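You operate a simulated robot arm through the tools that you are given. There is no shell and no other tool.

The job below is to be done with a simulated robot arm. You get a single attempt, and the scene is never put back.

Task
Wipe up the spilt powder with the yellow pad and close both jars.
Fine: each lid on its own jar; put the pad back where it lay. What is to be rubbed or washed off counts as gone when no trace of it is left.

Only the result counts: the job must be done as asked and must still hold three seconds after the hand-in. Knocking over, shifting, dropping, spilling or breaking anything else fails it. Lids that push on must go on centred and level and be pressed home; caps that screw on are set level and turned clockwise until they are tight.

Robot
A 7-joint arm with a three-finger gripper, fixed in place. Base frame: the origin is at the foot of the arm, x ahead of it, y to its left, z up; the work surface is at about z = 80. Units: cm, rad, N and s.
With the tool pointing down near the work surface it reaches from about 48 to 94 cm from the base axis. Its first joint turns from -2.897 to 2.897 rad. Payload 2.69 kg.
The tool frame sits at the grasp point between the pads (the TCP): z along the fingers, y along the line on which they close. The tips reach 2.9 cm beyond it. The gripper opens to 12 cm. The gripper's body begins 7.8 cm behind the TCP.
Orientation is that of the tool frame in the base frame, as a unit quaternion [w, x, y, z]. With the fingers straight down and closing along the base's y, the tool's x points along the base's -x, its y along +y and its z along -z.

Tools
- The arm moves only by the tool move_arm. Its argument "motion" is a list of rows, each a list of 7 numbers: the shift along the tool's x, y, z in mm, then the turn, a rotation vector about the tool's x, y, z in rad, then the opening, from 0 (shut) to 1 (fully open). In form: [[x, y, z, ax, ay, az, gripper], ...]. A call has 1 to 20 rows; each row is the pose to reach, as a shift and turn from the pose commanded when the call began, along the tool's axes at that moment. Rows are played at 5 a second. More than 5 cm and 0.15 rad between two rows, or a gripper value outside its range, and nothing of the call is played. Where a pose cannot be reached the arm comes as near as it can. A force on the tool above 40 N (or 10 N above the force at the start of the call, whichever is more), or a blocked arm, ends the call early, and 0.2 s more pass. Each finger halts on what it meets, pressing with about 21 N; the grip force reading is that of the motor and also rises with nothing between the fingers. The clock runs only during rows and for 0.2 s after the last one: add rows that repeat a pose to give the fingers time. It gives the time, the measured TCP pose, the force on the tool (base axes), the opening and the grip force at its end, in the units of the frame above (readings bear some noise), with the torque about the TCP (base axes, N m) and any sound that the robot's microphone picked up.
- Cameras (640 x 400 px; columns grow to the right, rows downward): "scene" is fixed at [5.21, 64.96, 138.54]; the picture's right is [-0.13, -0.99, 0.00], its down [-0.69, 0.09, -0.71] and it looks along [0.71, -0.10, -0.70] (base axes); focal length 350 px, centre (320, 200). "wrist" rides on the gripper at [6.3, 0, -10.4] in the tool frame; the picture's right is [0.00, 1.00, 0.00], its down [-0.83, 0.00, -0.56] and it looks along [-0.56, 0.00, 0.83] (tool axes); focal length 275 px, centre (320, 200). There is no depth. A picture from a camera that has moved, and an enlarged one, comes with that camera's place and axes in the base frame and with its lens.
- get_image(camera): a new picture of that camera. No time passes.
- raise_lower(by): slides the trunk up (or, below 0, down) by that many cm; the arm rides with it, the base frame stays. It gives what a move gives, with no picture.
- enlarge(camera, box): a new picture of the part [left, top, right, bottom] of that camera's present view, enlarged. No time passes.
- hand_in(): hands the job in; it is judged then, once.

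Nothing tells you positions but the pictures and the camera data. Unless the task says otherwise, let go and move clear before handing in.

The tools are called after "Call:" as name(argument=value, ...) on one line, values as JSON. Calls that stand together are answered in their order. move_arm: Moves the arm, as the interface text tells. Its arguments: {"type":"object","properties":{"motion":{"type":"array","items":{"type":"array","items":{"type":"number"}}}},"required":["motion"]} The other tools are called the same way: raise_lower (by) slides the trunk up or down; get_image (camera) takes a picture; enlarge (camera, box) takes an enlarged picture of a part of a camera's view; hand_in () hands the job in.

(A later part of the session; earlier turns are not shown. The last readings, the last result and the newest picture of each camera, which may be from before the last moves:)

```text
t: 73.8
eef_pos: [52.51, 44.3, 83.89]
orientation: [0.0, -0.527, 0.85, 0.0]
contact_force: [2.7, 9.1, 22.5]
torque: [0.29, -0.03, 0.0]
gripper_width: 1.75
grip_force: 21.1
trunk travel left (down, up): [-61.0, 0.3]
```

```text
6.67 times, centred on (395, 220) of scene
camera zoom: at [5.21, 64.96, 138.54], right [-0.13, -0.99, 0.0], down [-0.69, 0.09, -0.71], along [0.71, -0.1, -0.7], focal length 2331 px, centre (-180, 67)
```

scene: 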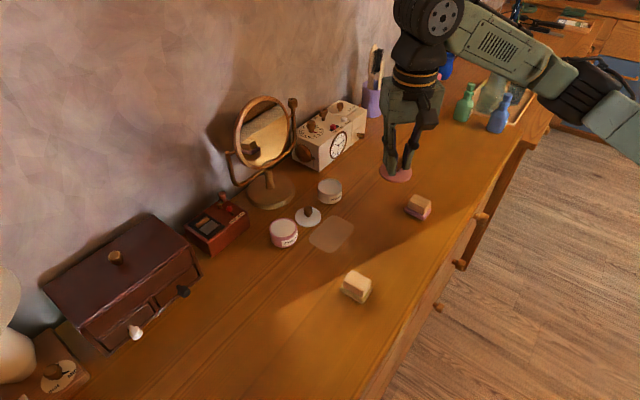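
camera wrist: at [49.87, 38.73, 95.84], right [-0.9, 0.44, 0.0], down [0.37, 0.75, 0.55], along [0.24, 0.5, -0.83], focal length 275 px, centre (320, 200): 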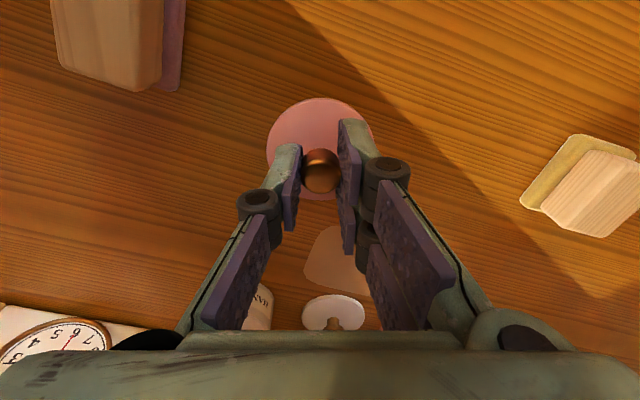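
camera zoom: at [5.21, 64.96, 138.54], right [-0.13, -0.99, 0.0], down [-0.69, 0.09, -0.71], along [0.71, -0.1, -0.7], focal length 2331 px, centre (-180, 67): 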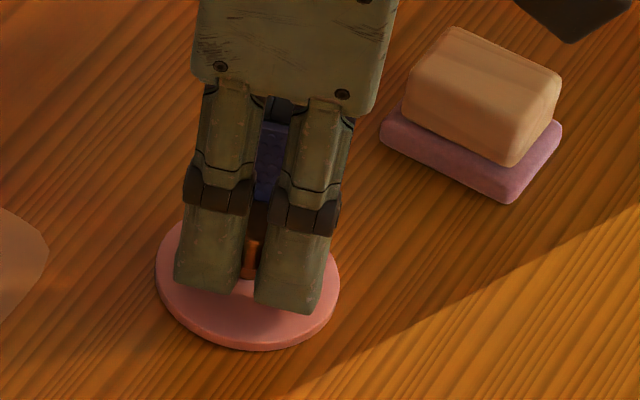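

The lid is on the table. I'll ease off, open, rise 6 mm and lean the tool 10° about its closing axis.

Call:
move_arm(motion=[[0, 0, -1.5, 0, 0, 0, 0.08], [0, 0, -1.5, 0, 0, 0, 0.2], [0, 0, -1.5, 0, 0, 0, 0.3], [0, 0, -1.5, 0, 0, 0, 0.33], [0, 0, -7, 0, 0, 0, 0.33], [0, 0, -7, 0, -0.09, 0, 0.33], [0, 0, -7, 0, -0.175, 0, 0.33], [0, 0, -7, 0, -0.175, 0, 0.33]])

Call:
get_image(camera="wrist")

Call:
enlarge(camera="wrist", box=[240, 90, 400, 230])

Call:
enlarge(camera="scene", box=[350, 150, 450, 250])

```text
t: 75.6
eef_pos: [52.5, 44.48, 84.45]
orientation: [0.074, -0.525, 0.847, 0.045]
contact_force: [-0.1, 0.3, -0.4]
torque: [0.01, -0.04, 0.01]
gripper_width: 3.98
grip_force: 0.1
trunk travel left (down, up): [-61.0, 0.3]
```

```text
taken
camera wrist: at [49.09, 37.18, 93.66], right [-0.9, 0.44, 0.0], down [0.32, 0.65, 0.69], along [0.3, 0.62, -0.72], focal length 275 px, centre (320, 200)
```

wrist: 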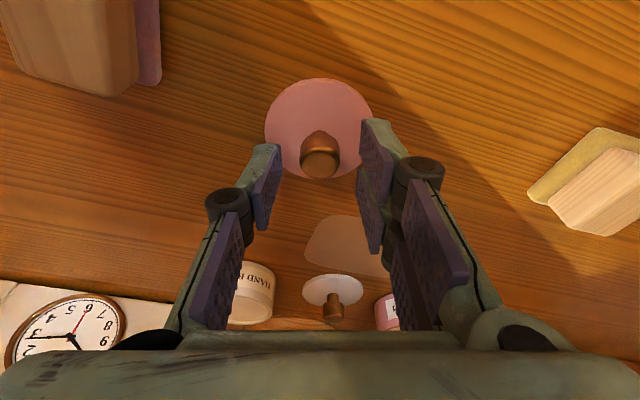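

```text
2.86 times, centred on (320, 160) of wrist
camera zoom: at [49.09, 37.18, 93.66], right [-0.9, 0.44, 0.0], down [0.32, 0.65, 0.69], along [0.3, 0.62, -0.72], focal length 786 px, centre (320, 314)
```

zoom: 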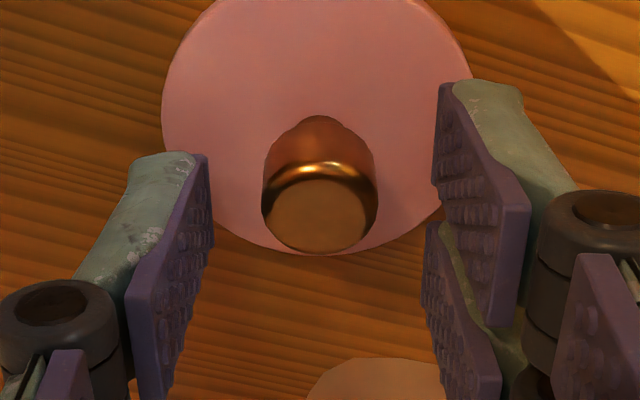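

```text
4.00 times, centred on (400, 200) of scene
camera zoom: at [5.21, 64.96, 138.54], right [-0.13, -0.99, 0.0], down [-0.69, 0.09, -0.71], along [0.71, -0.1, -0.7], focal length 1399 px, centre (0, 200)
```

zoom: 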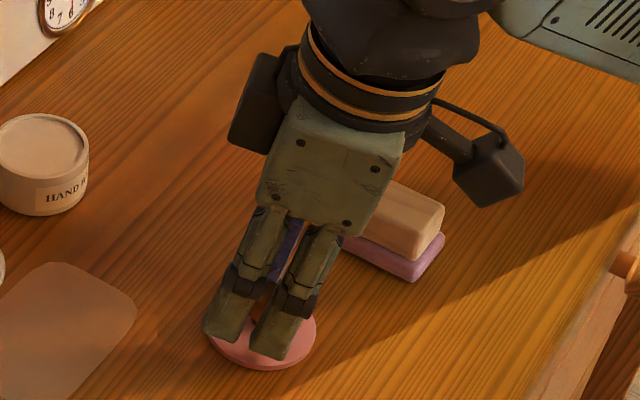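

The tilt is right. The knob sits about 6 mm toward the robot from the finger centre line, so I'll shift in and close.

Call:
move_arm(motion=[[3, 0, -0.5, 0, 0, 0, 0.33], [5.9, 0, -1, 0, 0, 0, 0.33], [5.9, 0, -1, 0, 0, 0, 0.25], [5.9, 0, -1, 0, 0, 0, 0.15], [5.9, 0, -1, 0, 0, 0, 0.08], [5.9, 0, -1, 0, 0, 0, 0.08], [5.9, 0, -1, 0, 0, 0, 0.08]])

Call:
get_image(camera="wrist")

Call:
enlarge(camera="wrist", box=[240, 60, 400, 200])

Call:
enlarge(camera="scene", box=[350, 190, 420, 250])

```text
t: 77.2
eef_pos: [52.24, 43.8, 84.48]
orientation: [0.073, -0.525, 0.846, 0.046]
contact_force: [-0.2, 0.6, 0.3]
torque: [0.01, -0.1, -0.01]
gripper_width: 1.81
grip_force: 20.6
trunk travel left (down, up): [-61.0, 0.3]
```

```text
taken
camera wrist: at [48.8, 36.63, 93.67], right [-0.9, 0.44, 0.0], down [0.32, 0.65, 0.69], along [0.3, 0.62, -0.72], focal length 275 px, centre (320, 200)
```

wrist: 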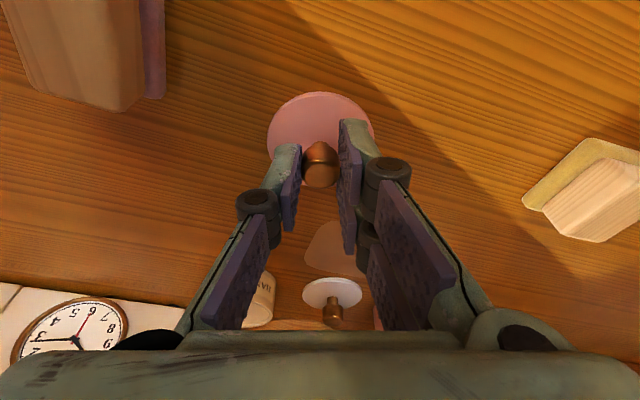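

```text
2.86 times, centred on (320, 130) of wrist
camera zoom: at [48.8, 36.63, 93.67], right [-0.9, 0.44, 0.0], down [0.32, 0.65, 0.69], along [0.3, 0.62, -0.72], focal length 786 px, centre (320, 400)
```

zoom: 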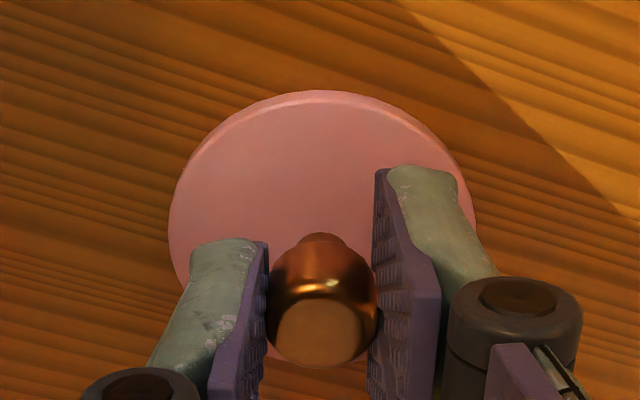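

```text
6.67 times, centred on (385, 220) of scene
camera zoom: at [5.21, 64.96, 138.54], right [-0.13, -0.99, 0.0], down [-0.69, 0.09, -0.71], along [0.71, -0.1, -0.7], focal length 2331 px, centre (-113, 67)
```

zoom: 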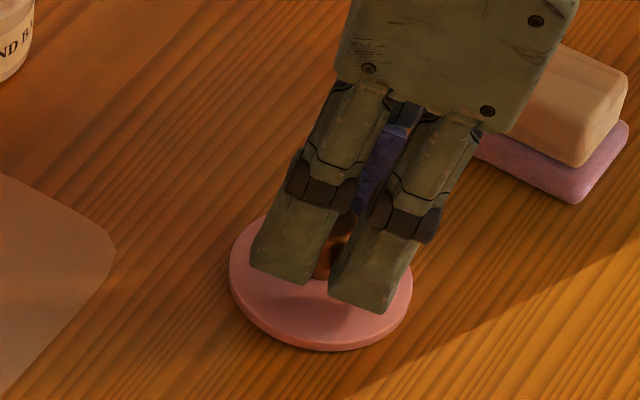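

The lid is re-gripped level with the tool leaning. I'll lift it and carry it to a hover beside the pink jar for a measurement.

Call:
move_arm(motion=[[-1, 0, -6, 0, 0, 0, 0.08], [-4, 0, -24, 0, 0, 0, 0.08], [-10.4, 0, -59.1, 0, 0, 0, 0.08], [-40, 0, -54, 0, 0, 0, 0.08], [-70, 0, -49, 0, 0, 0, 0.08], [-100, -1, -43.5, 0, 0, 0, 0.08], [-130, -2, -38, 0, 0, 0, 0.08], [-160, -3, -32.7, 0, 0, 0, 0.08], [-187.7, -3, -27.8, 0, 0, 0, 0.08], [-187.7, -3, -27.8, 0, 0, 0, 0.08], [-187.7, -3, -27.8, 0, 0, 0, 0.08]])

Call:
get_image(camera="wrist")

Call:
enlarge(camera="scene", box=[240, 140, 380, 270])

```text
t: 79.6
eef_pos: [60.55, 59.8, 90.34]
orientation: [0.073, -0.525, 0.847, 0.046]
contact_force: [0.4, -1.1, -0.4]
torque: [0.01, -0.02, 0.0]
gripper_width: 1.81
grip_force: 20.6
trunk travel left (down, up): [-61.0, 0.3]
```

```text
taken
camera wrist: at [57.03, 52.59, 99.54], right [-0.9, 0.44, 0.0], down [0.32, 0.65, 0.69], along [0.3, 0.62, -0.72], focal length 275 px, centre (320, 200)
```

wrist: 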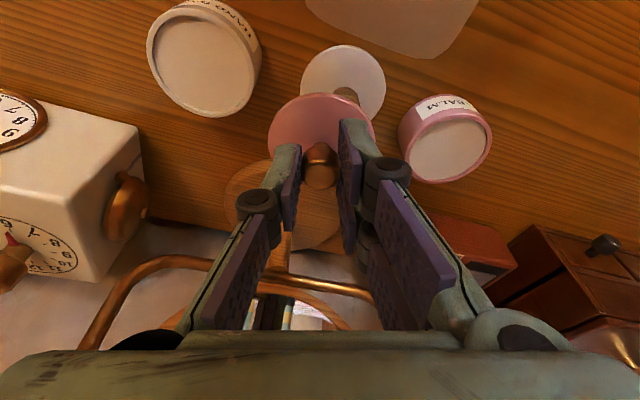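

```text
3.08 times, centred on (310, 205) of scene
camera zoom: at [5.21, 64.96, 138.54], right [-0.13, -0.99, 0.0], down [-0.69, 0.09, -0.71], along [0.71, -0.1, -0.7], focal length 1076 px, centre (351, 185)
```

zoom: 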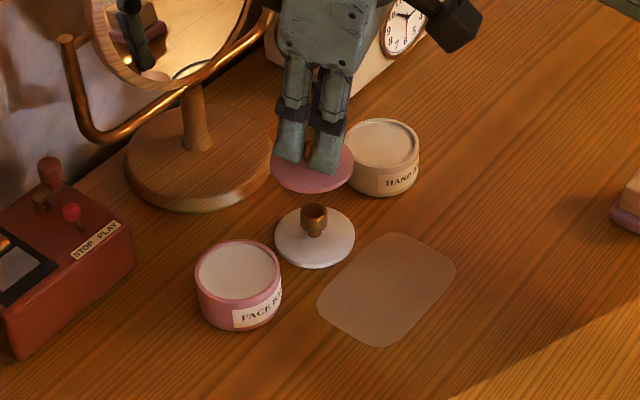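

Call:
enlarge(camera="wrist", box=[380, 80, 510, 200])

Call:
enlarge(camera="wrist", box=[255, 70, 395, 210])

```text
3.33 times, centred on (445, 140) of wrist
camera zoom: at [57.03, 52.59, 99.54], right [-0.9, 0.44, 0.0], down [0.32, 0.65, 0.69], along [0.3, 0.62, -0.72], focal length 918 px, centre (-97, 400)
```

zoom: 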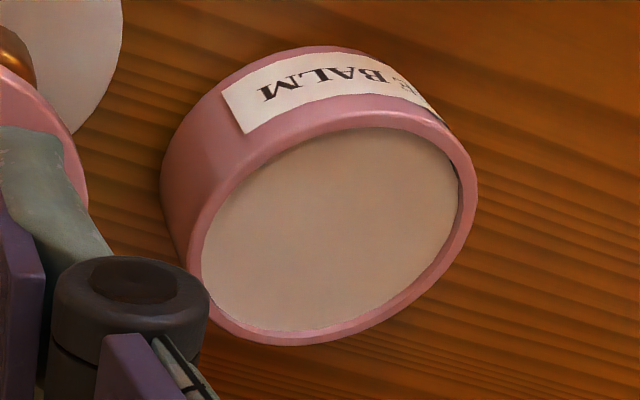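

```text
2.86 times, centred on (325, 140) of wrist
camera zoom: at [57.03, 52.59, 99.54], right [-0.9, 0.44, 0.0], down [0.32, 0.65, 0.69], along [0.3, 0.62, -0.72], focal length 786 px, centre (306, 371)
```

zoom: 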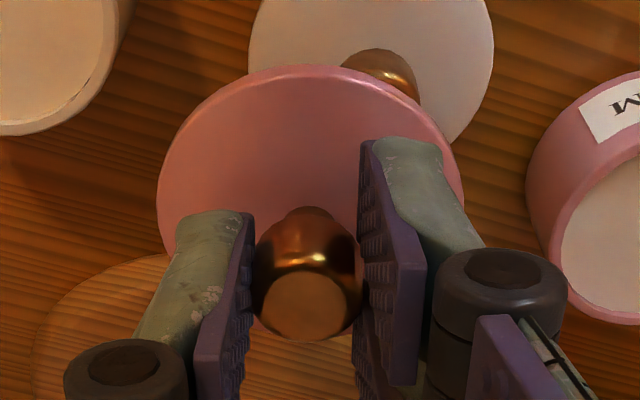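

The measurements agree: the jar centre is about 2.9 cm out and 9.0 cm sideways from the TCP. I'll move over it, with the lid bottom about 1 cm above the rim.

Call:
move_arm(motion=[[-8, 30, 1.4, 0, 0, 0, 0.08], [-16, 60, 2.8, 0, 0, 0, 0.08], [-24.8, 89.4, 4.4, 0, 0, 0, 0.08], [-23, 89.4, 14.2, 0, 0, 0, 0.08], [-21.3, 89.4, 24.1, 0, 0, 0, 0.08], [-21.3, 89.4, 24.1, 0, 0, 0, 0.08], [-21.3, 89.4, 24.1, 0, 0, 0, 0.08]])

Call:
get_image(camera="wrist")

Call:
enlarge(camera="scene", box=[250, 190, 320, 260])

Call:
enlarge(camera="wrist", box=[250, 80, 390, 220])

```text
t: 81.2
eef_pos: [53.72, 66.03, 88.41]
orientation: [0.073, -0.525, 0.847, 0.045]
contact_force: [-0.1, -0.6, -0.1]
torque: [0.05, -0.03, -0.01]
gripper_width: 1.82
grip_force: 20.8
trunk travel left (down, up): [-61.0, 0.3]
```

```text
taken
camera wrist: at [50.25, 58.79, 97.61], right [-0.9, 0.44, 0.0], down [0.32, 0.65, 0.69], along [0.3, 0.62, -0.72], focal length 275 px, centre (320, 200)
```

wrist: 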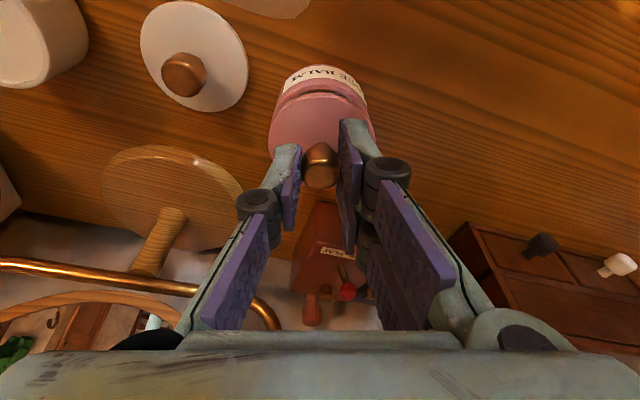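

```text
5.71 times, centred on (285, 225) of scene
camera zoom: at [5.21, 64.96, 138.54], right [-0.13, -0.99, 0.0], down [-0.69, 0.09, -0.71], along [0.71, -0.1, -0.7], focal length 1998 px, centre (520, 57)
```

zoom: 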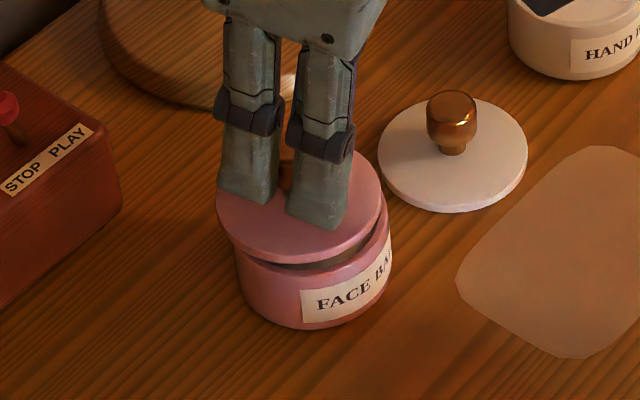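

```text
2.86 times, centred on (320, 150) of wrist
camera zoom: at [50.25, 58.79, 97.61], right [-0.9, 0.44, 0.0], down [0.32, 0.65, 0.69], along [0.3, 0.62, -0.72], focal length 786 px, centre (320, 343)
```

zoom: 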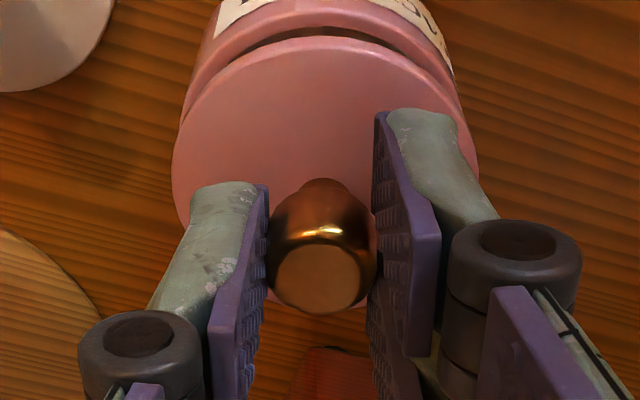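

The lid hovers just above the pink jar. I'll check the alignment closely in both cameras.

Call:
enlarge(camera="wrist", box=[260, 55, 390, 145])

Call:
enlarge(camera="scene", box=[265, 205, 310, 250])

```text
4.44 times, centred on (325, 100) of wrist
camera zoom: at [50.25, 58.79, 97.61], right [-0.9, 0.44, 0.0], down [0.32, 0.65, 0.69], along [0.3, 0.62, -0.72], focal length 1224 px, centre (298, 644)
```

zoom: 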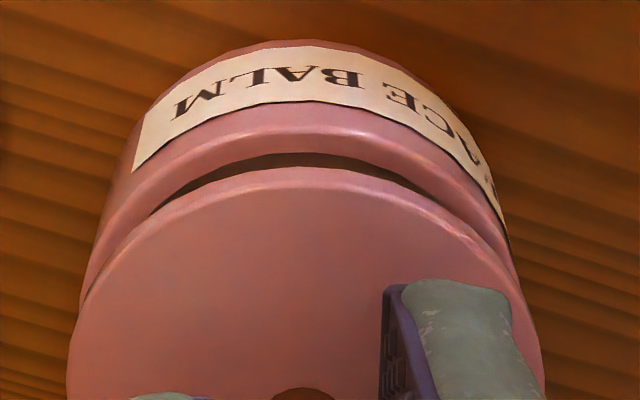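

```text
8.89 times, centred on (288, 228) of scene
camera zoom: at [5.21, 64.96, 138.54], right [-0.13, -0.99, 0.0], down [-0.69, 0.09, -0.71], along [0.71, -0.1, -0.7], focal length 3108 px, centre (609, -44)
```

zoom: 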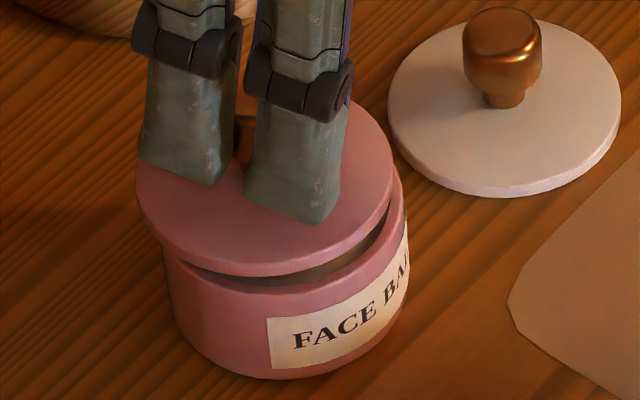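

Scene and wrist views together suggest the lid is about 2 mm too far out and 1 mm to the side. I'll correct that and look again.

Call:
move_arm(motion=[[2, -0.9, -0.35, 0, 0, 0, 0.08], [2.7, -0.9, 3.6, 0, 0, 0, 0.08], [2.7, -0.9, 3.6, 0, 0, 0, 0.08]])

Call:
enlarge(camera="scene", box=[265, 205, 310, 250])

Call:
enlarge(camera="wrist", box=[260, 55, 390, 145])

```text
t: 82.0
eef_pos: [53.76, 65.85, 88.0]
orientation: [0.073, -0.526, 0.846, 0.045]
contact_force: [0.1, -0.4, -0.4]
torque: [-0.01, 0.0, -0.01]
gripper_width: 1.83
grip_force: 20.8
trunk travel left (down, up): [-61.0, 0.3]
```

```text
8.89 times, centred on (288, 228) of scene
camera zoom: at [5.21, 64.96, 138.54], right [-0.13, -0.99, 0.0], down [-0.69, 0.09, -0.71], along [0.71, -0.1, -0.7], focal length 3108 px, centre (609, -44)
```

zoom: 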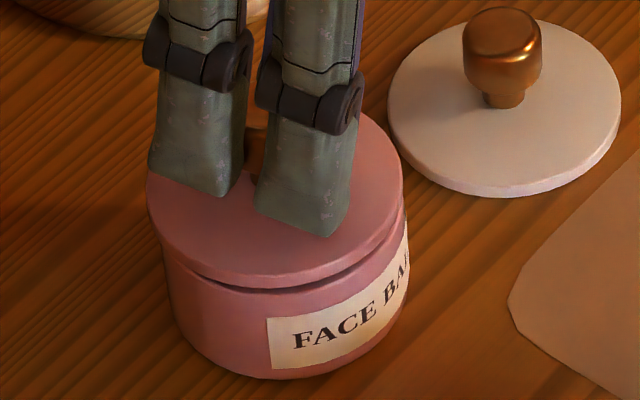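

```text
4.44 times, centred on (325, 100) of wrist
camera zoom: at [50.23, 58.59, 97.19], right [-0.9, 0.44, 0.0], down [0.32, 0.65, 0.69], along [0.3, 0.62, -0.72], focal length 1224 px, centre (298, 644)
```

zoom: 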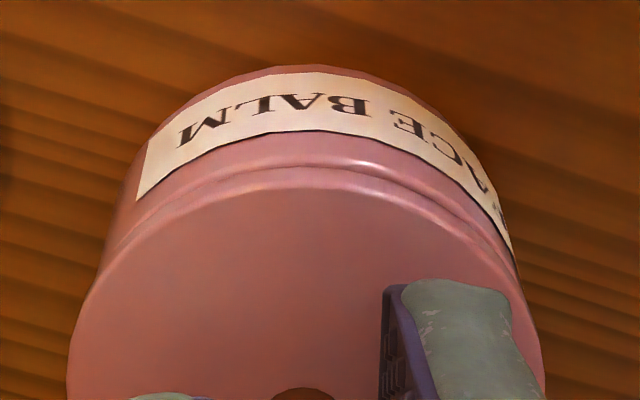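

Alignment now looks good. I'll lower the lid gently until contact.

Call:
move_arm(motion=[[0.35, 0, 2, 0, 0, 0, 0.08], [0.6, 0, 3.5, 0, 0, 0, 0.08], [0.8, 0, 4.5, 0, 0, 0, 0.08], [0.8, 0, 4.5, 0, 0, 0, 0.08]])

Call:
enlarge(camera="scene", box=[265, 205, 310, 250])

```text
t: 83.0
eef_pos: [53.59, 65.92, 87.9]
orientation: [0.076, -0.525, 0.846, 0.047]
contact_force: [0.6, 6.4, 18.8]
torque: [-0.01, -0.13, 0.02]
gripper_width: 1.82
grip_force: 20.6
trunk travel left (down, up): [-61.0, 0.3]
heard: snap
```

```text
8.89 times, centred on (288, 228) of scene
camera zoom: at [5.21, 64.96, 138.54], right [-0.13, -0.99, 0.0], down [-0.69, 0.09, -0.71], along [0.71, -0.1, -0.7], focal length 3108 px, centre (609, -44)
```

zoom: 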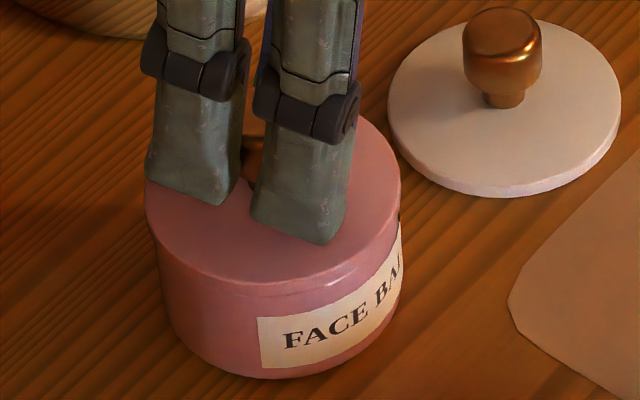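

A snap was heard, so the pink lid is seated. I'll ease the load, open and rise clear.

Call:
move_arm(motion=[[-0.2, 0, -1.2, 0, 0, 0, 0.08], [-0.2, 0, -1.2, 0, 0, 0, 0.15], [-0.2, 0, -1.2, 0, 0, 0, 0.25], [-0.2, 0, -1.2, 0, 0, 0, 0.33], [-0.2, 0, -1.2, 0, 0, 0, 0.33], [-4, 0, -20, 0, 0, 0, 0.33], [-9, 0, -50, 0, 0, 0, 0.33], [-14, 0, -80, 0, 0, 0, 0.33], [-14, 0, -80, 0, 0, 0, 0.33]])

Call:
enlarge(camera="scene", box=[265, 205, 310, 250])

Call:
get_image(camera="wrist")

Call:
get_image(camera="scene")

```text
t: 85.0
eef_pos: [53.5, 65.95, 95.5]
orientation: [0.072, -0.525, 0.847, 0.046]
contact_force: [-0.3, 0.4, -0.1]
torque: [0.01, 0.01, -0.01]
gripper_width: 3.95
grip_force: 0.1
trunk travel left (down, up): [-61.0, 0.3]
```

```text
8.89 times, centred on (288, 228) of scene
camera zoom: at [5.21, 64.96, 138.54], right [-0.13, -0.99, 0.0], down [-0.69, 0.09, -0.71], along [0.71, -0.1, -0.7], focal length 3108 px, centre (609, -44)
```

zoom: 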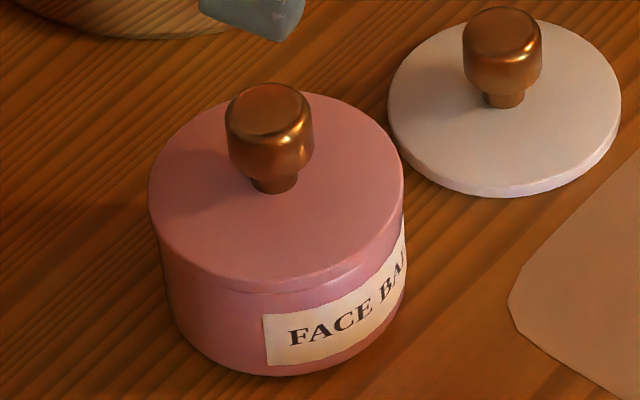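

```text
taken
camera wrist: at [50.09, 58.68, 104.78], right [-0.9, 0.44, 0.0], down [0.32, 0.65, 0.69], along [0.3, 0.62, -0.72], focal length 275 px, centre (320, 200)
```

wrist: 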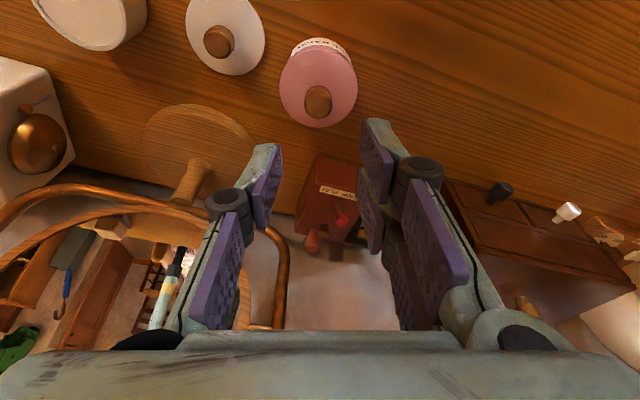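

```text
taken
```

scene: 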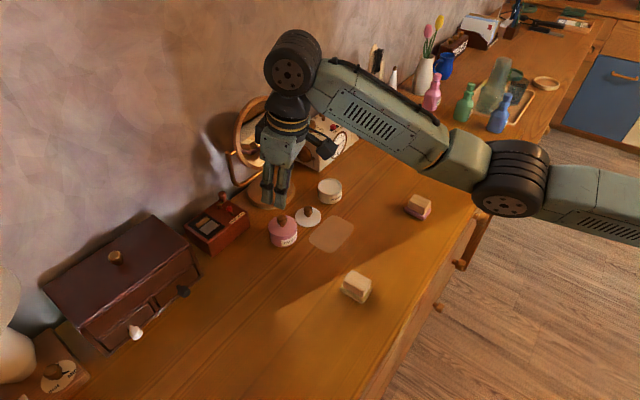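

The pink lid is on level and snapped. Next is the white lid; I keep this leaning posture and hover above it to measure.

Call:
move_arm(motion=[[10, -20, -2, 0, 0, 0, 0.3], [20, -45, -3.5, 0, 0, 0, 0.3], [29.3, -72.8, -5.2, 0, 0, 0, 0.3], [35.4, -72.8, 29.3, 0, 0, 0, 0.3], [35.4, -72.8, 29.3, 0, 0, 0, 0.3], [35.4, -72.8, 29.3, 0, 0, 0, 0.3]])

Call:
get_image(camera="wrist")

Call:
enlarge(camera="wrist", box=[250, 50, 390, 170])

```text
t: 86.4
eef_pos: [58.86, 60.02, 92.0]
orientation: [0.074, -0.526, 0.846, 0.046]
contact_force: [-0.6, -0.4, 0.1]
torque: [-0.01, -0.01, 0.04]
gripper_width: 3.62
grip_force: 0.0
trunk travel left (down, up): [-61.0, 0.3]
```

```text
taken
camera wrist: at [55.32, 52.75, 101.26], right [-0.9, 0.44, 0.0], down [0.32, 0.65, 0.69], along [0.3, 0.62, -0.72], focal length 275 px, centre (320, 200)
```

wrist: 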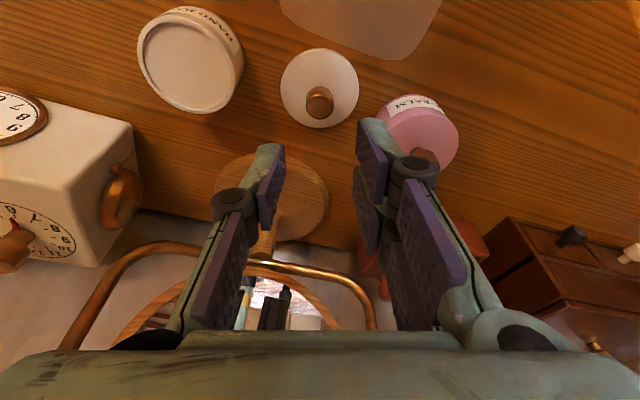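

```text
3.33 times, centred on (320, 110) of wrist
camera zoom: at [55.32, 52.75, 101.26], right [-0.9, 0.44, 0.0], down [0.32, 0.65, 0.69], along [0.3, 0.62, -0.72], focal length 918 px, centre (320, 500)
```

zoom: 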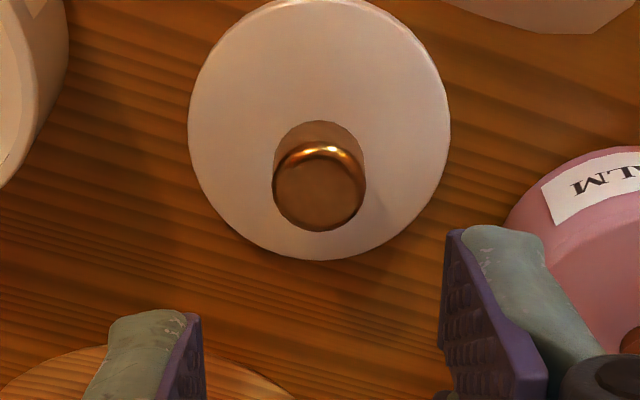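

The white lid's knob is right where needed. I'll descend vertically to the knob and check before closing.

Call:
move_arm(motion=[[4, 0, 25, 0, 0, 0, 0.3], [8, 0, 50, 0, 0, 0, 0.3], [11, 0, 66, 0, 0, 0, 0.3], [12.4, 0, 74.6, 0, 0, 0, 0.3], [12.4, 0, 74.6, 0, 0, 0, 0.3]])

Call:
enlarge(camera="wrist", box=[240, 60, 400, 200])

Call:
enlarge(camera="scene", box=[260, 180, 350, 260])

```text
t: 87.6
eef_pos: [58.7, 60.04, 84.54]
orientation: [0.073, -0.525, 0.847, 0.045]
contact_force: [0.1, -0.3, -0.7]
torque: [0.02, -0.01, 0.03]
gripper_width: 3.62
grip_force: 0.0
trunk travel left (down, up): [-61.0, 0.3]
```

```text
2.86 times, centred on (320, 130) of wrist
camera zoom: at [55.35, 52.76, 93.73], right [-0.9, 0.44, 0.0], down [0.32, 0.65, 0.69], along [0.3, 0.62, -0.72], focal length 786 px, centre (320, 400)
```

zoom: 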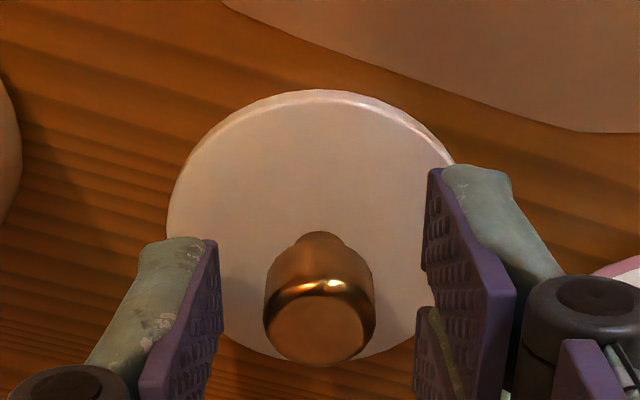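

```text
5.00 times, centred on (305, 220) of scene
camera zoom: at [5.21, 64.96, 138.54], right [-0.13, -0.99, 0.0], down [-0.69, 0.09, -0.71], along [0.71, -0.1, -0.7], focal length 1748 px, centre (395, 100)
```

zoom: 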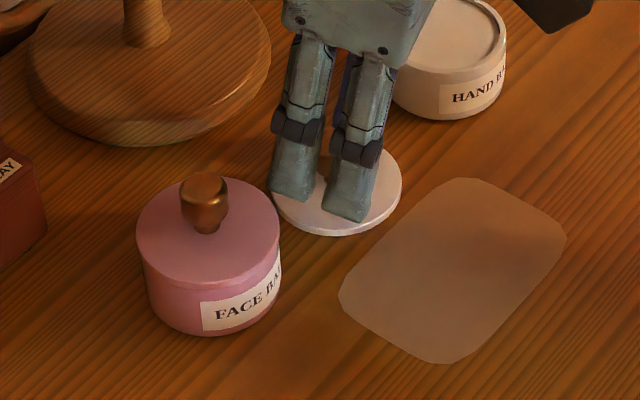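

Call:
move_arm(motion=[[0, 0, 0, 0, 0, 0, 0.22], [0, 0, 0, 0, 0, 0, 0.14], [0, 0, 0, 0, 0, 0, 0.08], [0, 0, 0, 0, 0, 0, 0.08], [0, 0, 0, 0, 0, 0, 0.08], [-1, 0, -6, 0, 0, 0, 0.08], [-4, 0, -24, 0, 0, 0, 0.08], [-10.4, 0, -59.1, 0, 0, 0, 0.08], [-10.4, 0, -59.1, 0, 0, 0, 0.08]])

Call:
get_image(camera="wrist")

Call:
enlarge(camera="scene", box=[260, 150, 350, 260])

```text
t: 89.6
eef_pos: [59.0, 60.24, 90.66]
orientation: [0.073, -0.525, 0.847, 0.045]
contact_force: [0.6, 0.2, -0.4]
torque: [0.0, 0.01, 0.04]
gripper_width: 1.82
grip_force: 20.9
trunk travel left (down, up): [-61.0, 0.3]
```

```text
taken
camera wrist: at [55.46, 52.83, 99.83], right [-0.9, 0.44, 0.0], down [0.32, 0.65, 0.69], along [0.3, 0.62, -0.72], focal length 275 px, centre (320, 200)
```

wrist: 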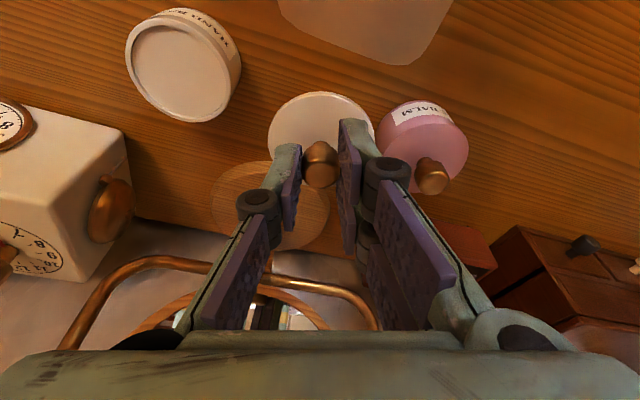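

```text
3.64 times, centred on (305, 205) of scene
camera zoom: at [5.21, 64.96, 138.54], right [-0.13, -0.99, 0.0], down [-0.69, 0.09, -0.71], along [0.71, -0.1, -0.7], focal length 1272 px, centre (374, 182)
```

zoom: 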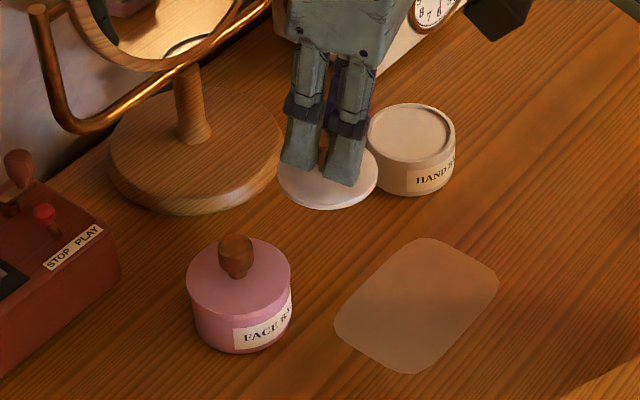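

The white lid is lifted. I'll measure the white jar in the same wrist view.

Call:
enlarge(camera="wrist", box=[115, 0, 255, 130])

Call:
enlarge(camera="wrist", box=[255, 70, 395, 210])

```text
3.08 times, centred on (185, 65) of wrist
camera zoom: at [55.46, 52.83, 99.83], right [-0.9, 0.44, 0.0], down [0.32, 0.65, 0.69], along [0.3, 0.62, -0.72], focal length 847 px, centre (735, 615)
```

zoom: 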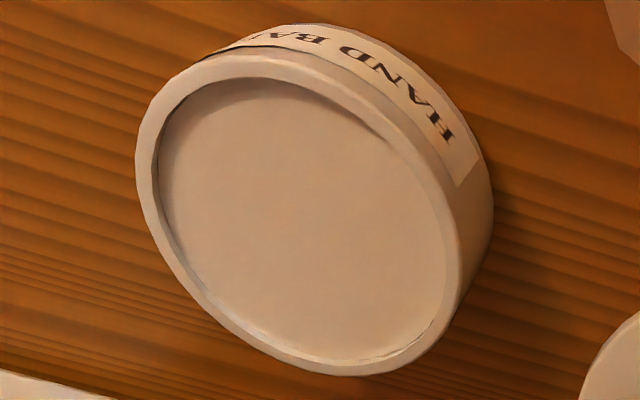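

```text
2.86 times, centred on (325, 140) of wrist
camera zoom: at [55.46, 52.83, 99.83], right [-0.9, 0.44, 0.0], down [0.32, 0.65, 0.69], along [0.3, 0.62, -0.72], focal length 786 px, centre (306, 371)
```

zoom: 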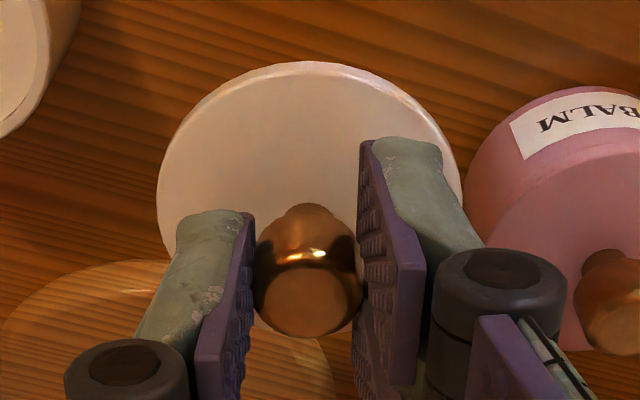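

The white jar's centre is about 2.1 cm inward and 8.2 cm sideways of the TCP. I'll move over it with the lid about 1 cm above the rim.

Call:
move_arm(motion=[[8, -27, -1.4, 0, 0, 0, 0.08], [16, -55, -2.8, 0, 0, 0, 0.08], [24.5, -82.7, -4.3, 0, 0, 0, 0.08], [26.3, -82.7, 5.5, 0, 0, 0, 0.08], [28, -82.7, 15.4, 0, 0, 0, 0.08], [28, -82.7, 15.4, 0, 0, 0, 0.08], [28, -82.7, 15.4, 0, 0, 0, 0.08]])

Call:
enlarge(camera="scene", box=[305, 165, 350, 210])

Call:
enlarge(camera="wrist", box=[250, 55, 390, 195])

```text
t: 91.2
eef_pos: [65.18, 54.16, 88.56]
orientation: [0.074, -0.525, 0.847, 0.046]
contact_force: [0.3, 0.2, -0.9]
torque: [0.0, 0.0, -0.04]
gripper_width: 1.84
grip_force: 20.6
trunk travel left (down, up): [-61.0, 0.3]
```

```text
8.89 times, centred on (328, 188) of scene
camera zoom: at [5.21, 64.96, 138.54], right [-0.13, -0.99, 0.0], down [-0.69, 0.09, -0.71], along [0.71, -0.1, -0.7], focal length 3108 px, centre (253, 311)
```

zoom: 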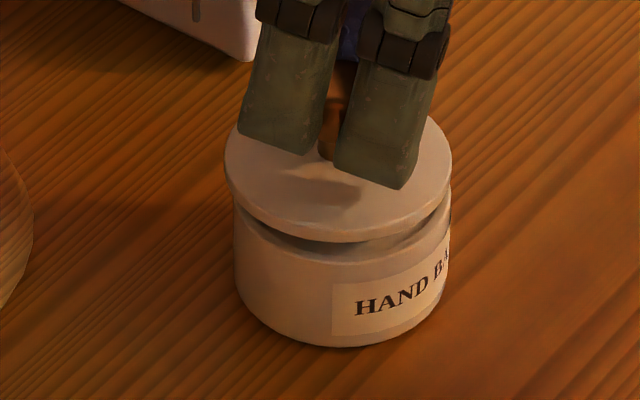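

```text
2.86 times, centred on (320, 125) of wrist
camera zoom: at [61.67, 46.94, 97.77], right [-0.9, 0.44, 0.0], down [0.32, 0.65, 0.69], along [0.3, 0.62, -0.72], focal length 786 px, centre (320, 414)
```

zoom: 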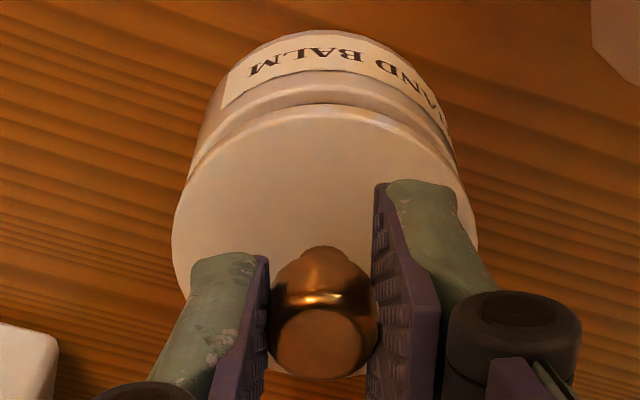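

Very nearly aligned, with the lid about 1 mm too far out. I'll correct that and lower a little for a last check.

Call:
move_arm(motion=[[1.1, -0.4, -0.2, 0, 0, 0, 0.08], [1.8, -0.4, 3.7, 0, 0, 0, 0.08], [1.8, -0.4, 3.7, 0, 0, 0, 0.08]])

Call:
enlarge(camera="scene", box=[305, 165, 350, 210])

Call:
enlarge(camera="wrist", box=[260, 55, 390, 145])

```text
t: 92.0
eef_pos: [65.2, 53.97, 88.16]
orientation: [0.073, -0.525, 0.847, 0.046]
contact_force: [0.6, -0.2, 0.0]
torque: [0.0, 0.02, -0.05]
gripper_width: 1.8
grip_force: 21.5
trunk travel left (down, up): [-61.0, 0.3]
```

```text
8.89 times, centred on (328, 188) of scene
camera zoom: at [5.21, 64.96, 138.54], right [-0.13, -0.99, 0.0], down [-0.69, 0.09, -0.71], along [0.71, -0.1, -0.7], focal length 3108 px, centre (253, 311)
```

zoom: 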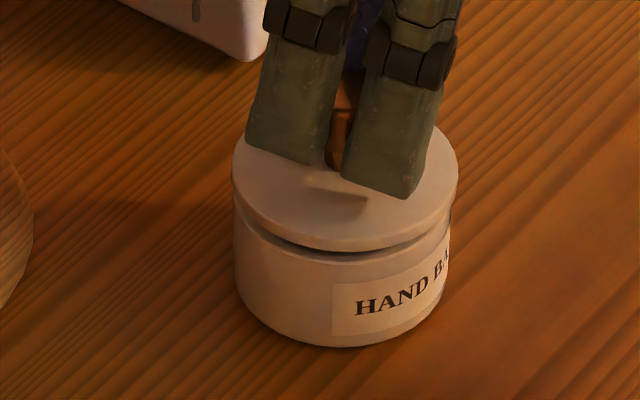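

```text
4.44 times, centred on (325, 100) of wrist
camera zoom: at [61.7, 46.75, 97.39], right [-0.9, 0.44, 0.0], down [0.32, 0.65, 0.69], along [0.3, 0.62, -0.72], focal length 1224 px, centre (298, 644)
```

zoom: 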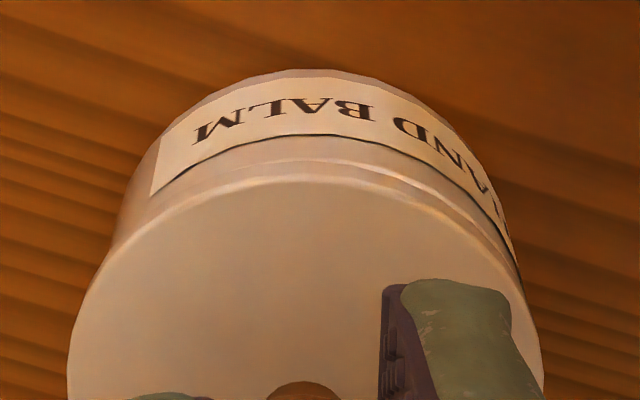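

Call:
move_arm(motion=[[-0.7, 0, 0.1, 0, 0, 0, 0.08], [-0.35, 0, 2.1, 0, 0, 0, 0.08], [-0.1, 0, 3.6, 0, 0, 0, 0.08], [0.1, 0, 4.6, 0, 0, 0, 0.08], [0.1, 0, 4.6, 0, 0, 0, 0.08]])

Call:
enlarge(camera="scene", box=[305, 165, 350, 210])

```text
t: 93.2
eef_pos: [65.06, 54.09, 87.89]
orientation: [0.075, -0.525, 0.847, 0.046]
contact_force: [4.1, 2.1, 9.3]
torque: [-0.07, -0.34, 0.05]
gripper_width: 1.8
grip_force: 21.3
trunk travel left (down, up): [-61.0, 0.3]
```

```text
8.89 times, centred on (328, 188) of scene
camera zoom: at [5.21, 64.96, 138.54], right [-0.13, -0.99, 0.0], down [-0.69, 0.09, -0.71], along [0.71, -0.1, -0.7], focal length 3108 px, centre (253, 311)
```

zoom: 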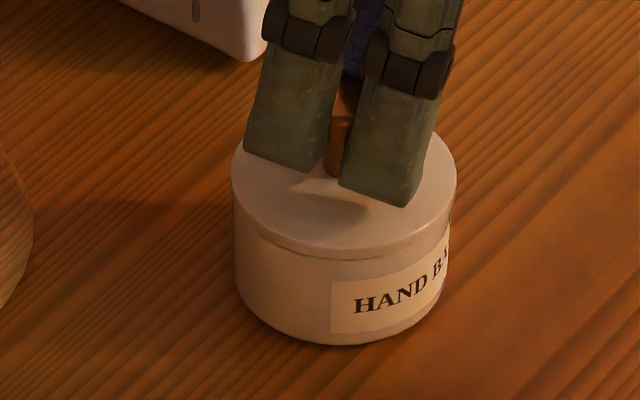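

Contact at about 9 N with no snap yet. I'll press a little further.

Call:
move_arm(motion=[[0.1, 0, 0.7, 0, 0, 0, 0.08], [0.2, 0, 1.4, 0, 0, 0, 0.08], [0.3, 0, 2, 0, 0, 0, 0.08], [0.3, 0, 2, 0, 0, 0, 0.08]])

Call:
enlarge(camera="scene", box=[305, 165, 350, 210])

```text
t: 94.2
eef_pos: [65.01, 53.92, 87.8]
orientation: [0.076, -0.525, 0.847, 0.045]
contact_force: [0.4, 2.6, 22.4]
torque: [0.08, -0.15, 0.01]
gripper_width: 1.8
grip_force: 21.7
trunk travel left (down, up): [-61.0, 0.3]
```

```text
8.89 times, centred on (328, 188) of scene
camera zoom: at [5.21, 64.96, 138.54], right [-0.13, -0.99, 0.0], down [-0.69, 0.09, -0.71], along [0.71, -0.1, -0.7], focal length 3108 px, centre (253, 311)
```

zoom: 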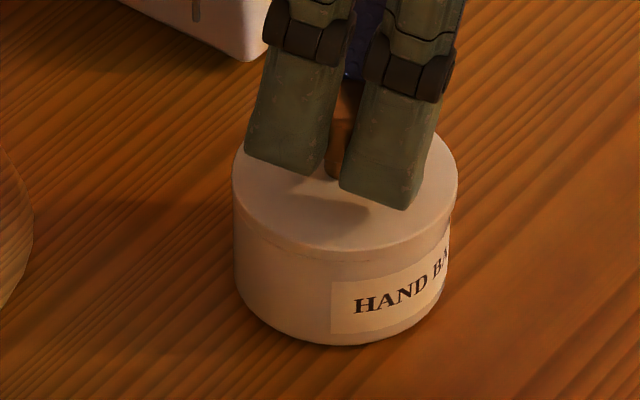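

Call:
move_arm(motion=[[0.1, 0, 0.7, 0, 0, 0, 0.08], [0.2, 0, 1.4, 0, 0, 0, 0.08], [0.3, 0, 2, 0, 0, 0, 0.08], [0.3, 0, 2, 0, 0, 0, 0.08]])

Call:
enlarge(camera="scene", box=[305, 165, 350, 210])

```text
t: 95.2
eef_pos: [65.28, 53.98, 87.44]
orientation: [0.073, -0.525, 0.847, 0.045]
contact_force: [-1.4, 5.0, 19.4]
torque: [0.09, -0.12, 0.05]
gripper_width: 1.81
grip_force: 21.0
trunk travel left (down, up): [-61.0, 0.3]
```

```text
8.89 times, centred on (328, 188) of scene
camera zoom: at [5.21, 64.96, 138.54], right [-0.13, -0.99, 0.0], down [-0.69, 0.09, -0.71], along [0.71, -0.1, -0.7], focal length 3108 px, centre (253, 311)
```

zoom: 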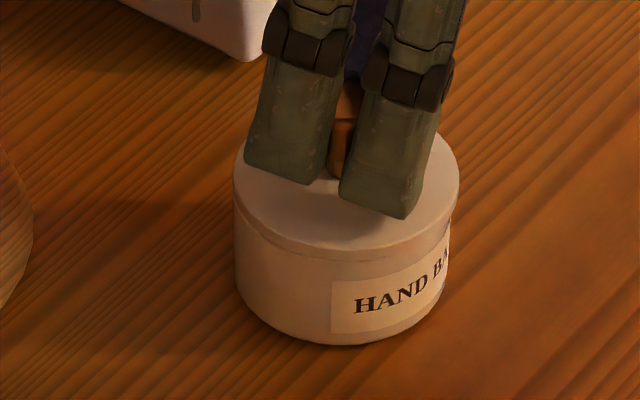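

The knob began to slip in the fingers without a snap, and the lid looks about 1 mm off to the right. I'll lift it slightly, shift about 1 mm and press again.

Call:
move_arm(motion=[[-0.5, 0, -2.8, 0, 0, 0, 0.08], [-1, 0.9, -2.7, 0, 0, 0, 0.08], [-1, 0.9, -2.7, 0, 0, 0, 0.08]])

Call:
enlarge(camera="scene", box=[305, 165, 350, 210])

Call:
enlarge(camera="wrist", box=[250, 55, 390, 195])

```text
t: 96.0
eef_pos: [65.2, 54.06, 87.47]
orientation: [0.071, -0.524, 0.847, 0.044]
contact_force: [-1.1, -0.7, 1.4]
torque: [-0.09, -0.07, -0.02]
gripper_width: 1.78
grip_force: 21.1
trunk travel left (down, up): [-61.0, 0.3]
```

```text
8.89 times, centred on (328, 188) of scene
camera zoom: at [5.21, 64.96, 138.54], right [-0.13, -0.99, 0.0], down [-0.69, 0.09, -0.71], along [0.71, -0.1, -0.7], focal length 3108 px, centre (253, 311)
```

zoom: 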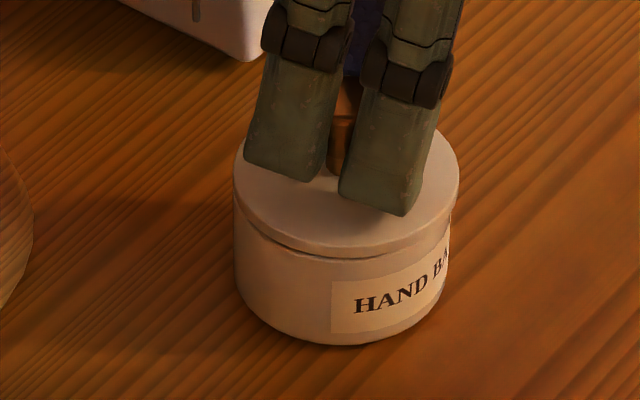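

```text
2.86 times, centred on (320, 125) of wrist
camera zoom: at [61.78, 46.82, 96.74], right [-0.9, 0.44, 0.0], down [0.32, 0.65, 0.69], along [0.3, 0.62, -0.73], focal length 786 px, centre (320, 414)
```

zoom: 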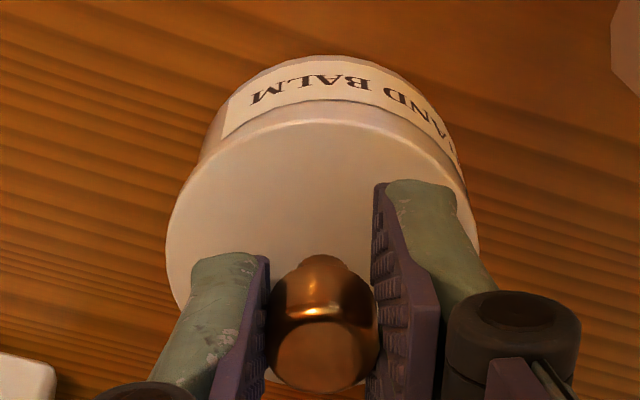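

Call:
move_arm(motion=[[-0.3, 0, -2, 0, 0, 0, 0.08], [-1.5, 0.5, -1.8, 0, 0, 0, 0.08], [-1.5, 0.5, -1.8, 0, 0, 0, 0.08]])

Call:
enlarge(camera="scene", box=[305, 165, 350, 210])

Call:
enlarge(camera="wrist", box=[260, 65, 390, 155])

```text
t: 96.8
eef_pos: [65.2, 54.23, 87.79]
orientation: [0.073, -0.525, 0.847, 0.045]
contact_force: [-0.4, -0.7, 1.1]
torque: [0.05, -0.02, 0.0]
gripper_width: 1.81
grip_force: 20.6
trunk travel left (down, up): [-61.0, 0.3]
```

```text
8.89 times, centred on (328, 188) of scene
camera zoom: at [5.21, 64.96, 138.54], right [-0.13, -0.99, 0.0], down [-0.69, 0.09, -0.71], along [0.71, -0.1, -0.7], focal length 3108 px, centre (253, 311)
```

zoom: 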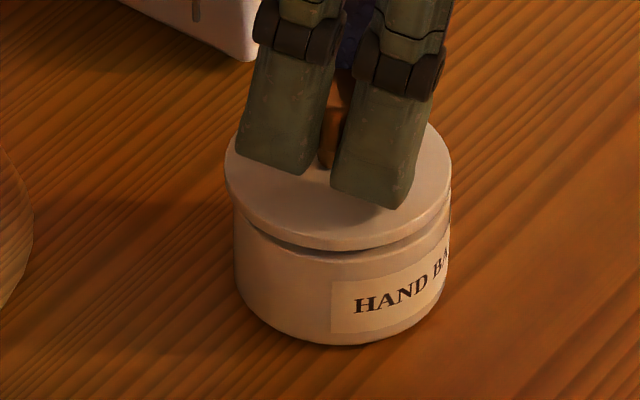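

```text
4.44 times, centred on (325, 110) of wrist
camera zoom: at [61.76, 47.0, 97.0], right [-0.9, 0.44, 0.0], down [0.32, 0.65, 0.69], along [0.3, 0.62, -0.72], focal length 1224 px, centre (298, 600)
```

zoom: 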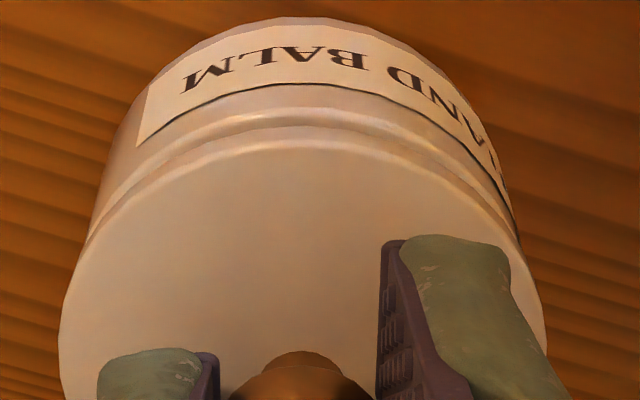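

Call:
move_arm(motion=[[0.8, -0.3, -0.15, 0, 0, 0, 0.08], [0.8, -0.3, -0.15, 0, 0, 0, 0.08]])

Call:
enlarge(camera="scene", box=[305, 165, 350, 210])

Call:
enlarge(camera="wrist", box=[260, 65, 390, 155])

```text
t: 97.4
eef_pos: [65.24, 54.21, 87.76]
orientation: [0.074, -0.525, 0.847, 0.045]
contact_force: [0.2, 0.1, -0.5]
torque: [0.01, -0.01, 0.0]
gripper_width: 1.79
grip_force: 20.7
trunk travel left (down, up): [-61.0, 0.3]
```

```text
8.89 times, centred on (328, 188) of scene
camera zoom: at [5.21, 64.96, 138.54], right [-0.13, -0.99, 0.0], down [-0.69, 0.09, -0.71], along [0.71, -0.1, -0.7], focal length 3108 px, centre (253, 311)
```

zoom: 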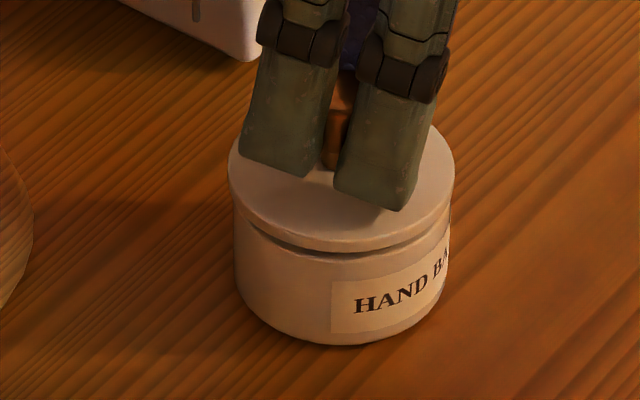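

```text
4.44 times, centred on (325, 110) of wrist
camera zoom: at [61.71, 46.92, 96.97], right [-0.9, 0.44, 0.0], down [0.32, 0.65, 0.69], along [0.3, 0.62, -0.72], focal length 1224 px, centre (298, 600)
```

zoom: 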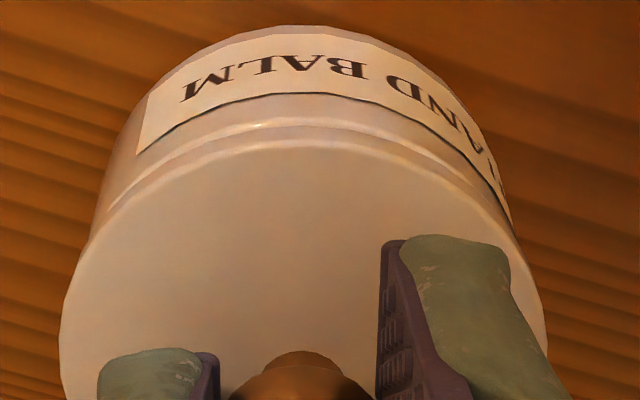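

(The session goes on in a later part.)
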